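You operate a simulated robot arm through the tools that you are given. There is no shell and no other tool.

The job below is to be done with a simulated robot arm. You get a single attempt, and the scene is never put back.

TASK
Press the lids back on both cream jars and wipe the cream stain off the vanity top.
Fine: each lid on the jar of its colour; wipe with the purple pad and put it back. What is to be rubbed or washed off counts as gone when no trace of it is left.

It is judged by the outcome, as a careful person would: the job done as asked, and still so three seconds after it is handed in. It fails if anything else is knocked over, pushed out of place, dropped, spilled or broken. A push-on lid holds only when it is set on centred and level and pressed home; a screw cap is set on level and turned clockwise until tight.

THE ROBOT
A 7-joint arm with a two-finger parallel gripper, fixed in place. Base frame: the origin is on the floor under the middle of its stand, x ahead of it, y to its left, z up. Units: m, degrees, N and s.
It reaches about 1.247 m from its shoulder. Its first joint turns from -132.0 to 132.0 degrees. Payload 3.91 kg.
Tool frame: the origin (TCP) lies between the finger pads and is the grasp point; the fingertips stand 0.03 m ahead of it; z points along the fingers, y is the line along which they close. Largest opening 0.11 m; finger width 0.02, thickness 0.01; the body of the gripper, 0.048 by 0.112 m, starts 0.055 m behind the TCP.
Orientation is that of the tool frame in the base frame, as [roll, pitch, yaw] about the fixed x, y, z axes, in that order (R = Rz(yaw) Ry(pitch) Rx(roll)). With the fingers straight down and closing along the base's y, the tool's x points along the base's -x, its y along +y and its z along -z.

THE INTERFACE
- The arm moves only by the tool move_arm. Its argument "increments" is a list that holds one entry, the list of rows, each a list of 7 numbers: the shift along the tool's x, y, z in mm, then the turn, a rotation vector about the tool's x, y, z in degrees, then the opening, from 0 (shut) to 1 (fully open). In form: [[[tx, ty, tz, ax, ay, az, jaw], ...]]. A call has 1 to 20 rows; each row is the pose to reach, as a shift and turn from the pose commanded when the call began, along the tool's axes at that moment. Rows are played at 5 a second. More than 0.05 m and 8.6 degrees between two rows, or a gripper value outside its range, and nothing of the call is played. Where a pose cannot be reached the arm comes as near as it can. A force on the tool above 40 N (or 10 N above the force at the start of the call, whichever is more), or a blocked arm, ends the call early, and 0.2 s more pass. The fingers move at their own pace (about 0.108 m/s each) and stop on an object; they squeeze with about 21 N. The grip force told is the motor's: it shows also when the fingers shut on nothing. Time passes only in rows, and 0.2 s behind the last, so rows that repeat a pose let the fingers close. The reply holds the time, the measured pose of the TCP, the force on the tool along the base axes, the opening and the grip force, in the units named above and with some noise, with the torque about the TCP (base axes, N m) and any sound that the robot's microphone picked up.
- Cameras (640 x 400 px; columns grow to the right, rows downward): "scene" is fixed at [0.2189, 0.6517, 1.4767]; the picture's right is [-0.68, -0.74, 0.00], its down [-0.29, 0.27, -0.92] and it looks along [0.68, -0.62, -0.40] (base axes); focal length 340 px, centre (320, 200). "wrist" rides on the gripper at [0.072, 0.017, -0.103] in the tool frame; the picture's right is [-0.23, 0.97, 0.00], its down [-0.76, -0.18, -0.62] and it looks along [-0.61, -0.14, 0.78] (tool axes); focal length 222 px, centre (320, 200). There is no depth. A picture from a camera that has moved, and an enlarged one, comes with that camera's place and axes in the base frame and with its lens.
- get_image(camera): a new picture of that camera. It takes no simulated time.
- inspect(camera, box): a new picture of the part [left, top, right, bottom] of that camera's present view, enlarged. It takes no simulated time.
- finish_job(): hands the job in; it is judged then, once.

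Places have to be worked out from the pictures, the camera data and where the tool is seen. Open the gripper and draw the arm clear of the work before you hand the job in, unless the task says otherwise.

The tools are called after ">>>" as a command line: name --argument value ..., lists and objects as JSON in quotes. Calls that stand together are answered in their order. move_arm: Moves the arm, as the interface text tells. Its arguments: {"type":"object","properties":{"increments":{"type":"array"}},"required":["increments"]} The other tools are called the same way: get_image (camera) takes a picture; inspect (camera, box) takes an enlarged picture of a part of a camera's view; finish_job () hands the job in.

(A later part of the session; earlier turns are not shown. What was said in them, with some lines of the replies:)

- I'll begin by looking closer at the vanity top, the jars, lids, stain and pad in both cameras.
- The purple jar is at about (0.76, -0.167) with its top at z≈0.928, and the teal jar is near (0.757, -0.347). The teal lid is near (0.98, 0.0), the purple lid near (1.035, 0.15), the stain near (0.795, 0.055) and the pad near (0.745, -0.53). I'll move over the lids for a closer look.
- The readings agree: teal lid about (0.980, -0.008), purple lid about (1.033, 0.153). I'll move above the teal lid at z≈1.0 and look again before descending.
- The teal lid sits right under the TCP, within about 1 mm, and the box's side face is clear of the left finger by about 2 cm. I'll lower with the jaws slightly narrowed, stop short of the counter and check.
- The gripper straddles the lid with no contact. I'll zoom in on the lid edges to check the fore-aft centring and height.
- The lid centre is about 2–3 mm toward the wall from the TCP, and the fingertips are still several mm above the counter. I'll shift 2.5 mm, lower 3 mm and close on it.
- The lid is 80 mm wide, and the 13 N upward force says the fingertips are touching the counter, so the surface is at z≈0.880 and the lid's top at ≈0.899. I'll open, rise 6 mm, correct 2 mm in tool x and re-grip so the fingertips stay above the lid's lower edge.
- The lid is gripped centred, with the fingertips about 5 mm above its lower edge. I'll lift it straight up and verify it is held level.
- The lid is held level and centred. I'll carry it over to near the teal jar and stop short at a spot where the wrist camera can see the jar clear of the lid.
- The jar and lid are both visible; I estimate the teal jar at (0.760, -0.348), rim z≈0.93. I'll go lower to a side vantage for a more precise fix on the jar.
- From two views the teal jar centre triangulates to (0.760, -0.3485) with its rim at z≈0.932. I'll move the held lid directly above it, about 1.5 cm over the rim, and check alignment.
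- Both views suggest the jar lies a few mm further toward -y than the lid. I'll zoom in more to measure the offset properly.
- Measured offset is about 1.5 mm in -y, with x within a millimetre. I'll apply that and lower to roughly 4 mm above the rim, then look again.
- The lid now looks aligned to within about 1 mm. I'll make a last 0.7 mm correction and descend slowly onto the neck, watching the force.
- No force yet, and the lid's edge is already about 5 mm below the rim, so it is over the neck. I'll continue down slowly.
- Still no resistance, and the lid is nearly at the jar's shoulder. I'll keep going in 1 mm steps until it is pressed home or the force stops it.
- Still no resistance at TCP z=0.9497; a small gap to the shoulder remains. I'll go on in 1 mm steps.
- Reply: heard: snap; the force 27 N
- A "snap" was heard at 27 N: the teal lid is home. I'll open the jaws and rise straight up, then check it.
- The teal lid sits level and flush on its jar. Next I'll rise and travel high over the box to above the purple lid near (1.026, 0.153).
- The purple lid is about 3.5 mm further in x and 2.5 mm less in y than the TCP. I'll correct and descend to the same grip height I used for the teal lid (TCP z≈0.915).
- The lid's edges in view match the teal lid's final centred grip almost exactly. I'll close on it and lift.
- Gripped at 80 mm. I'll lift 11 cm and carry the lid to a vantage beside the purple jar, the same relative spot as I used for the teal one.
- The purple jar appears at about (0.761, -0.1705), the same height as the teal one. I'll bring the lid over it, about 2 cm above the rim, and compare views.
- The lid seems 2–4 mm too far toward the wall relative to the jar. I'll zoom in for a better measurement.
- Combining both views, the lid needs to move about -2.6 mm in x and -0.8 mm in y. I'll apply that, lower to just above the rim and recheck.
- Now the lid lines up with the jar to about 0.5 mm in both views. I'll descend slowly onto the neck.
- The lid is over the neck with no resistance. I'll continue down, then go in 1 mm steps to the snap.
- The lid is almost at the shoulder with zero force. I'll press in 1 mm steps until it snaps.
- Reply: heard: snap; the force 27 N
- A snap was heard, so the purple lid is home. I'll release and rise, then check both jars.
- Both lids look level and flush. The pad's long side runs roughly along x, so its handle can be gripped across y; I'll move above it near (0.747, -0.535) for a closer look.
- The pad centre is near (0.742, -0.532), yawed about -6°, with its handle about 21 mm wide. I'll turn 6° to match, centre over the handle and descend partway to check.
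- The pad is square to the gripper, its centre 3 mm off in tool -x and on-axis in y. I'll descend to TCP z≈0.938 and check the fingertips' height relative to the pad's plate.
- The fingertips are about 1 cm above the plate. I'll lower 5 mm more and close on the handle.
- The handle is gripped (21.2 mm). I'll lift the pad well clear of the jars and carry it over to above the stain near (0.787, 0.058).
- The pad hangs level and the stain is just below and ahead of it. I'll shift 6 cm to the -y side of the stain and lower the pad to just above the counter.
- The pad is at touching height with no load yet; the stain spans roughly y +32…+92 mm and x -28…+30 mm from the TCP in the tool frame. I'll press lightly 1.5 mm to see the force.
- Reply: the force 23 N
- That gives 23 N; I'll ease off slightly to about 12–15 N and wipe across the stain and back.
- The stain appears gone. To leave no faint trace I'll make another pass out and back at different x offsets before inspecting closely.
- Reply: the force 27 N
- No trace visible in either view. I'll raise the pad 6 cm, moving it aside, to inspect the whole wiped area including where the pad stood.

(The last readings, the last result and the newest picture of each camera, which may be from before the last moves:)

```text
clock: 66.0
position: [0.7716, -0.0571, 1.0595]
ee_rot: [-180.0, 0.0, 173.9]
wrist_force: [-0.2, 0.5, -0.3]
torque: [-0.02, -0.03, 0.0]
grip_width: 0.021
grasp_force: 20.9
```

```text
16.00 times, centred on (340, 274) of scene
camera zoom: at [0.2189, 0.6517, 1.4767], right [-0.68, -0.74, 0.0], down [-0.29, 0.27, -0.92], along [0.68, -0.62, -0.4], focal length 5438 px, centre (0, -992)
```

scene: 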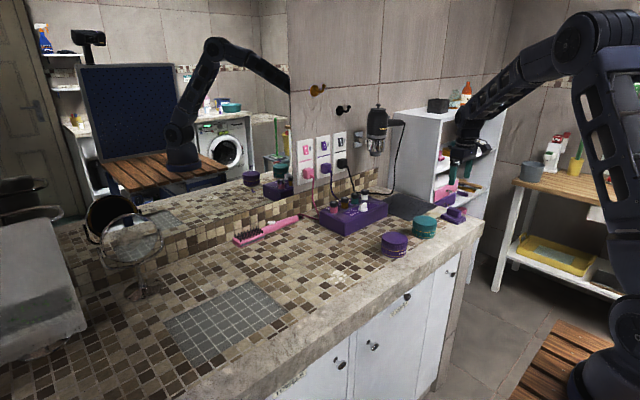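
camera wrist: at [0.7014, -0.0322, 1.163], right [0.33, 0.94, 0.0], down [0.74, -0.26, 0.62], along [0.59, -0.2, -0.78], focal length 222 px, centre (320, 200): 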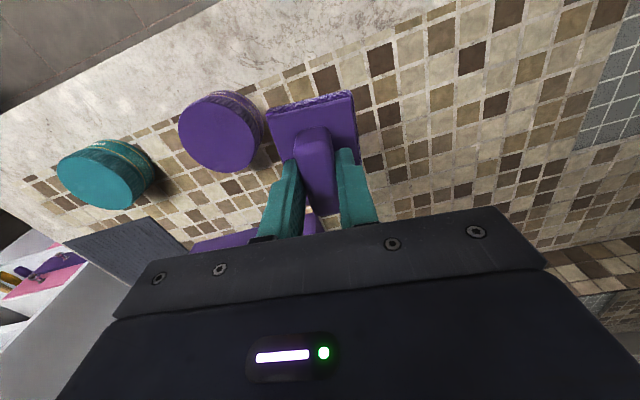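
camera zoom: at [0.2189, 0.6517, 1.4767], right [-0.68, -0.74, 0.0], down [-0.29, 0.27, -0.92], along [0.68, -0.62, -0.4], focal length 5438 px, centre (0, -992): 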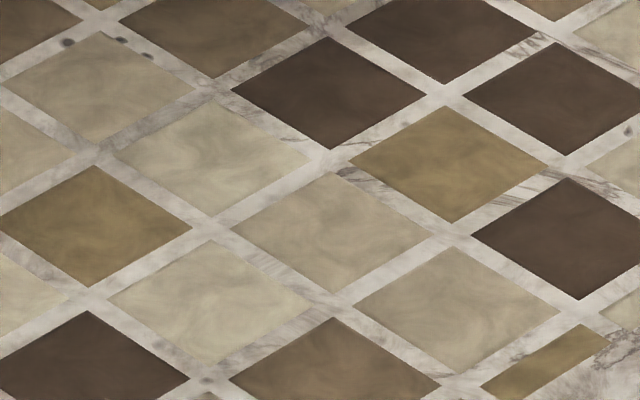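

The wiped area is clean. I'll carry the pad back above its original place, retracing the same height over the jars.

>>> move_arm --increments '[[[-1.5, -30, 0, 0, 0, 0, 0.1], [-3.2, -68, 0, 0, 0, 0, 0.1], [-5, -106, 0, 0, 0, 0, 0.1], [-6.6, -144, 0, 0, 0, 0, 0.1], [-8.4, -182, 0, 0, 0, 0, 0.1], [-10, -220, 0, 0, 0, 0, 0.1], [-12, -258, 0, 0, 0, 0, 0.1], [-13.6, -296, 0, 0, 0, 0, 0.1], [-15.4, -334, 0, 0, 0, 0, 0.1], [-17, -372, 0, 0, 0, 0, 0.1], [-19, -410, 0, 0, 0, 0, 0.1], [-20.5, -445, 0, 0, 0, 0, 0.1], [-21.9, -475.4, 0, 0, 0, 0, 0.1], [-21.9, -475.4, 0, 0, 0, 0, 0.1], [-21.9, -475.4, 40, 0, 0, 0, 0.1], [-21.9, -475.4, 80, 0, 0, 0, 0.1], [-21.9, -475.4, 105, 0, 0, 0, 0.1], [-21.9, -475.4, 118, 0, 0, 0, 0.1], [-21.9, -475.4, 118, 0, 0, 0, 0.1]]]'

>>> inspect --camera "wrist" --box '[240, 80, 400, 210]'

>>> inspect --camera "scene" --box '[434, 185, 474, 225]'

```text
clock: 70.0
position: [0.7438, -0.5324, 0.9407]
ee_rot: [-180.0, 0.0, 174.1]
wrist_force: [0.2, 0.8, -1.0]
torque: [-0.03, -0.01, -0.01]
grip_width: 0.0213
grasp_force: 21.7
```

```text
3.08 times, centred on (320, 145) of wrist
camera zoom: at [0.6737, -0.5079, 1.0443], right [0.33, 0.94, 0.0], down [0.74, -0.26, 0.62], along [0.59, -0.2, -0.78], focal length 684 px, centre (320, 369)
```

zoom: 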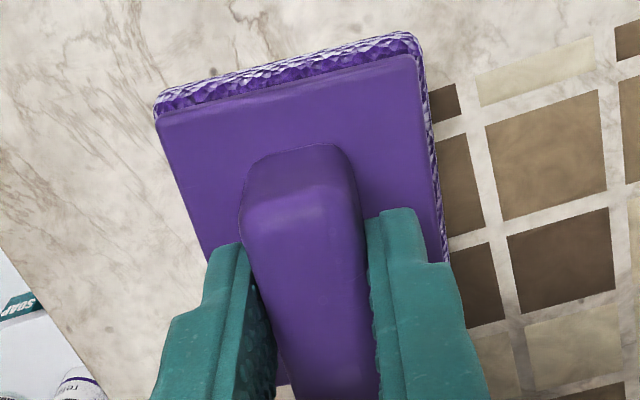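

```text
10.00 times, centred on (454, 205) of scene
camera zoom: at [0.2189, 0.6517, 1.4767], right [-0.68, -0.74, 0.0], down [-0.29, 0.27, -0.92], along [0.68, -0.62, -0.4], focal length 3399 px, centre (-1020, 150)
```

zoom: 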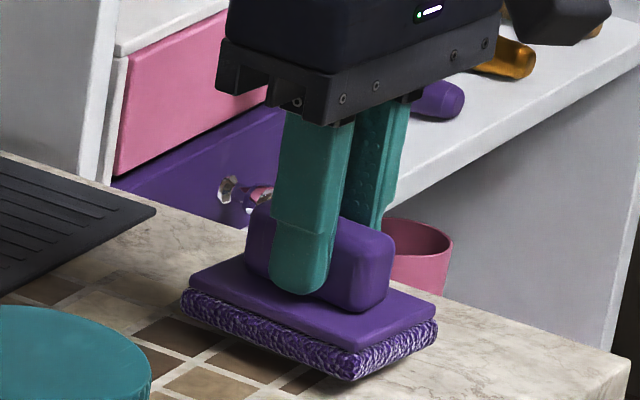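

The pad is back over its spot with the same orientation, about 8 mm above the counter. I'll lower it gently until contact shows.

>>> move_arm --increments '[[[0, 0, 4, 0, 0, 0, 0.1], [0, 0, 7, 0, 0, 0, 0.1], [0, 0, 8.5, 0, 0, 0, 0.1], [0, 0, 8.5, 0, 0, 0, 0.1]]]'

>>> inspect --camera "scene" --box '[434, 185, 474, 225]'

```text
clock: 71.0
position: [0.7437, -0.5322, 0.9334]
ee_rot: [-180.0, 0.0, 173.9]
wrist_force: [0.1, 0.2, 4.2]
torque: [0.02, -0.02, -0.02]
grip_width: 0.021
grasp_force: 21.1
```

```text
10.00 times, centred on (454, 205) of scene
camera zoom: at [0.2189, 0.6517, 1.4767], right [-0.68, -0.74, 0.0], down [-0.29, 0.27, -0.92], along [0.68, -0.62, -0.4], focal length 3399 px, centre (-1020, 150)
```

zoom: 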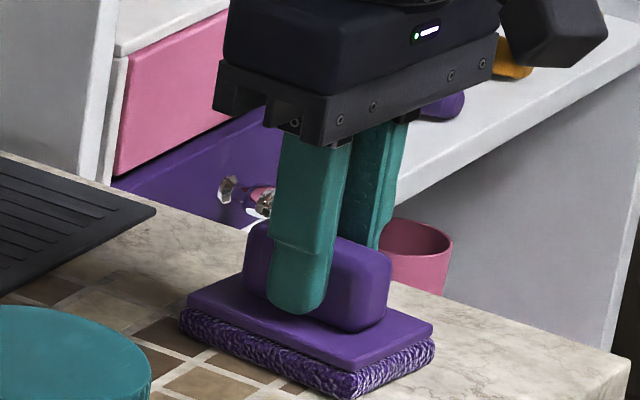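

Contact at 4 N, with the pad back within about a millimetre of its original place. I'll open the jaws and rise clear.

>>> move_arm --increments '[[[0, 0, -0.3, 0, 0, 0, 0.2], [0, 0, -0.3, 0, 0, 0, 0.35], [0, 0, -0.3, 0, 0, 0, 0.5], [0, 0, -15, 0, 0, 0, 0.5], [0, 0, -45, 0, 0, 0, 0.5], [0, 0, -85, 0, 0, 0, 0.6], [0, 0, -125, 0, 0, 0, 0.6], [0, 0, -160, 0, 0, 0, 0.6]]]'

>>> get_image --camera "wrist"

>>> inspect --camera "scene" --box '[360, 190, 480, 265]'

```text
clock: 72.8
position: [0.7429, -0.5329, 1.093]
ee_rot: [179.9, 0.1, 174.0]
wrist_force: [0.1, -0.4, -0.1]
torque: [0.03, 0.02, -0.02]
grip_width: 0.0662
grasp_force: 0.1
```

```text
taken
camera wrist: at [0.6732, -0.5085, 1.1957], right [0.33, 0.94, 0.0], down [0.74, -0.26, 0.62], along [0.59, -0.2, -0.78], focal length 222 px, centre (320, 200)
```

wrist: 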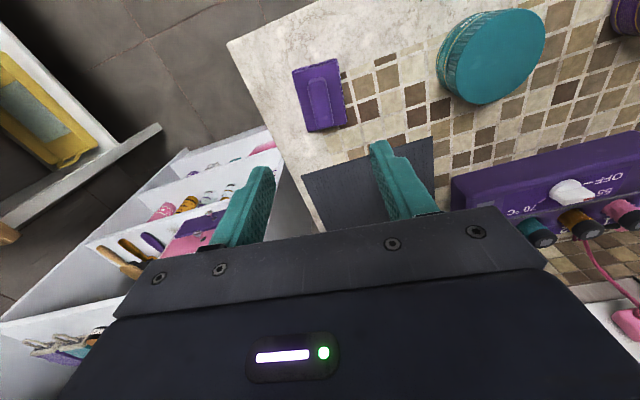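

```text
5.33 times, centred on (420, 228) of scene
camera zoom: at [0.2189, 0.6517, 1.4767], right [-0.68, -0.74, 0.0], down [-0.29, 0.27, -0.92], along [0.68, -0.62, -0.4], focal length 1813 px, centre (-213, 53)
```

zoom: 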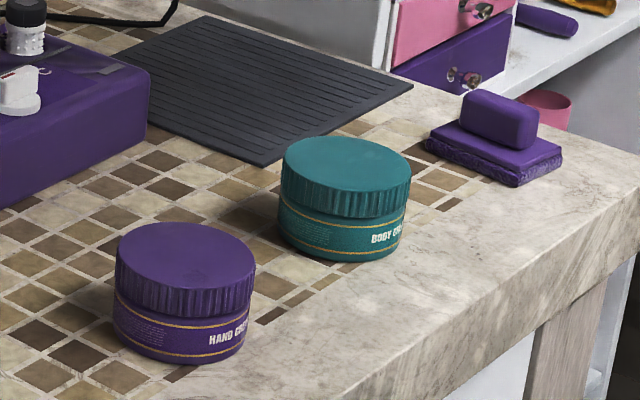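

Everything is in place: both lids on, pad back. I'll draw the arm up and back to its starting area with the gripper open, then do a final check.

>>> move_arm --increments '[[[0, 0, -40, 0, 0, 0, 0.8], [0, 0, -80, 0, 0, 0, 1], [5, 10, -120, 0, 0, -1, 1], [18, 45, -130, 0, 0, -2, 1], [32, 82, -130, 0, 0, -3, 1], [47, 120, -130, 0, 0, -4, 1], [61, 157, -130, 0, 0, -5, 1], [76, 194, -130, 0, 0, -6, 1], [90, 231, -130, 0, 0, -6, 1], [105, 268, -130, 0, 0, -6, 1], [119, 305, -130, 0, 0, -6, 1], [134, 342, -130, 0, 0, -6, 1], [148, 380, -130, 0, 0, -6, 1], [162, 415, -130, 0, 0, -6, 1], [162, 415, -130, 0, 0, -6, 1]]]'

>>> get_image --camera "scene"

>>> inspect --camera "scene" --box '[376, 210, 446, 262]'

>>> inspect --camera "scene" --box '[220, 180, 480, 300]'

>>> get_image --camera "wrist"

```text
clock: 76.0
position: [0.6266, -0.1013, 1.223]
ee_rot: [-180.0, 0.0, -180.0]
wrist_force: [0.9, 0.1, -0.4]
torque: [0.01, -0.02, 0.0]
grip_width: 0.1099
grasp_force: 0.1
```

```text
taken
```

scene: 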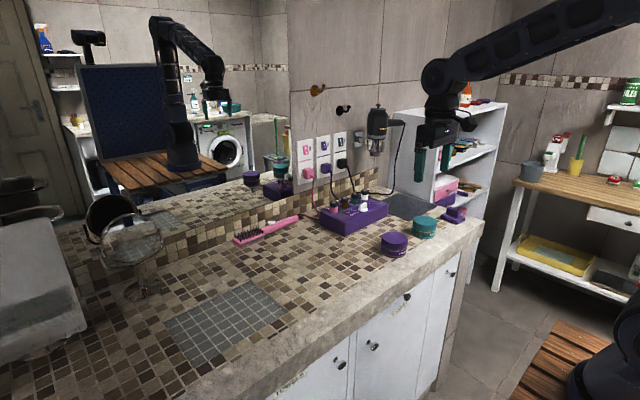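

```text
7.69 times, centred on (411, 236) of scene
camera zoom: at [0.2189, 0.6517, 1.4767], right [-0.68, -0.74, 0.0], down [-0.29, 0.27, -0.92], along [0.68, -0.62, -0.4], focal length 2614 px, centre (-380, -77)
```

zoom: 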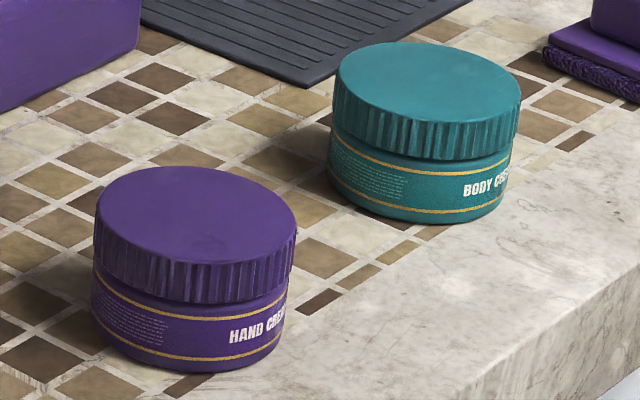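

```text
2.46 times, centred on (350, 240) of scene
camera zoom: at [0.2189, 0.6517, 1.4767], right [-0.68, -0.74, 0.0], down [-0.29, 0.27, -0.92], along [0.68, -0.62, -0.4], focal length 837 px, centre (246, 102)
```

zoom: 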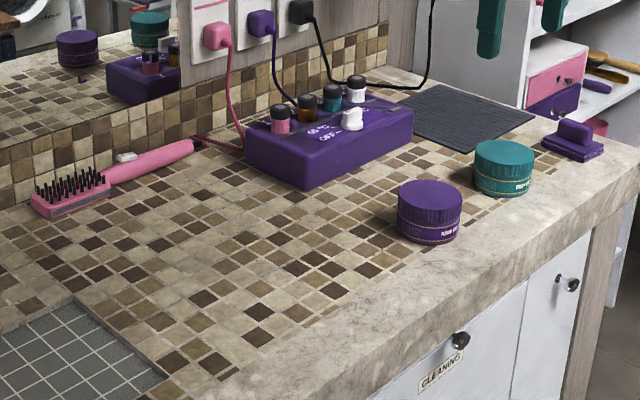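

```text
taken
camera wrist: at [0.5535, -0.0843, 1.3261], right [0.23, 0.97, 0.0], down [0.76, -0.18, 0.62], along [0.61, -0.14, -0.78], focal length 222 px, centre (320, 200)
```

wrist: 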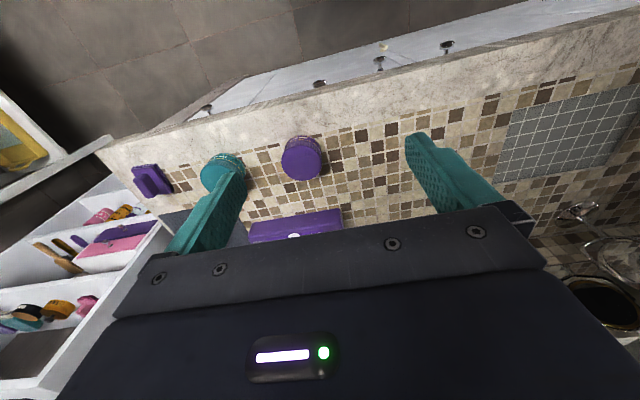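

The stain is gone and the pad is back, but I want to be sure the purple lid is level all round. I'll zoom in on both seams.

>>> inspect --camera "scene" --box '[378, 228, 418, 260]'

>>> inspect --camera "scene" --box '[406, 210, 446, 242]'

>>> inspect --camera "wrist" --box '[260, 120, 350, 190]'

```text
12.50 times, centred on (398, 244) of scene
camera zoom: at [0.2189, 0.6517, 1.4767], right [-0.68, -0.74, 0.0], down [-0.29, 0.27, -0.92], along [0.68, -0.62, -0.4], focal length 4248 px, centre (-655, -350)
```

zoom: 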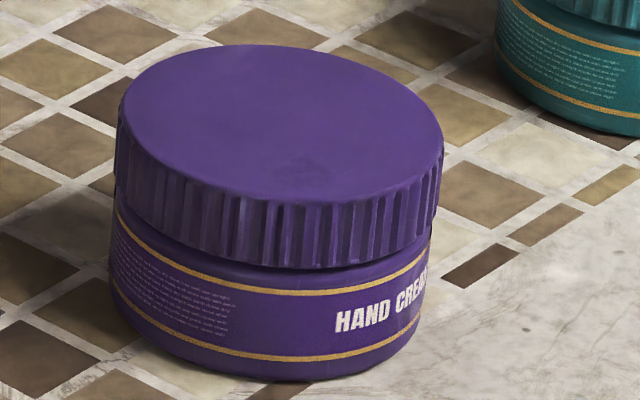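

```text
12.50 times, centred on (426, 226) of scene
camera zoom: at [0.2189, 0.6517, 1.4767], right [-0.68, -0.74, 0.0], down [-0.29, 0.27, -0.92], along [0.68, -0.62, -0.4], focal length 4248 px, centre (-1005, -125)
```

zoom: 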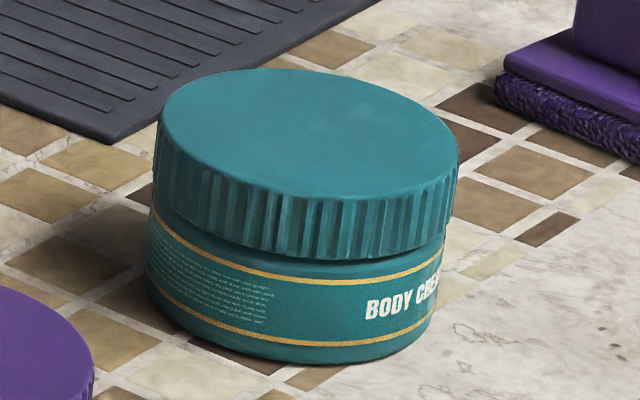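

```text
5.71 times, centred on (305, 155) of wrist
camera zoom: at [0.5535, -0.0843, 1.3261], right [0.23, 0.97, 0.0], down [0.76, -0.18, 0.62], along [0.61, -0.14, -0.78], focal length 1269 px, centre (406, 457)
```

zoom: 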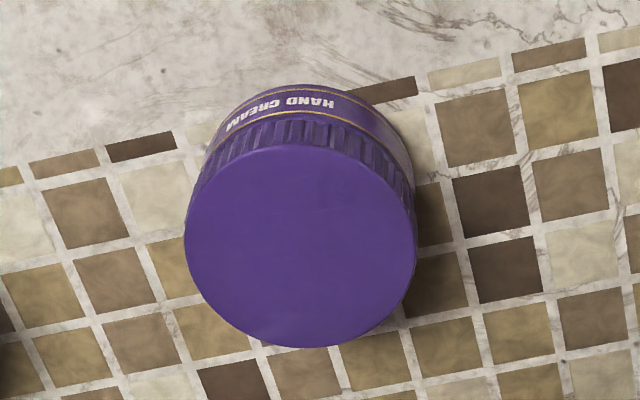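

Both lids run parallel to their jars' label lines, and each snapped home at the same height, so they are level and seated. The counter is clean, the pad is back in place and the arm is clear with the gripper open, so I'm handing the job in.

>>> finish_job

```text
The job is handed in.
```

I put both lids back on their jars and wiped the cream stain off the vanity top. The purple pad is back in its place, and I've handed the job in.

- **Lids:** The teal lid is on the teal jar and the purple lid on the purple jar. I heard a snap as each was pressed home, at about 26 N, and both look level in the close-up pictures.
- **Stain:** I wiped it with the purple pad in two full passes out and back. Close-ups of the whole wiped area, after I lifted the pad away, show no trace left.
- **Pad:** It is within about a millimetre of where it started, turned the same way.

I saw nothing else moved or knocked over in the final pictures. The arm is back near its starting position with the gripper open.
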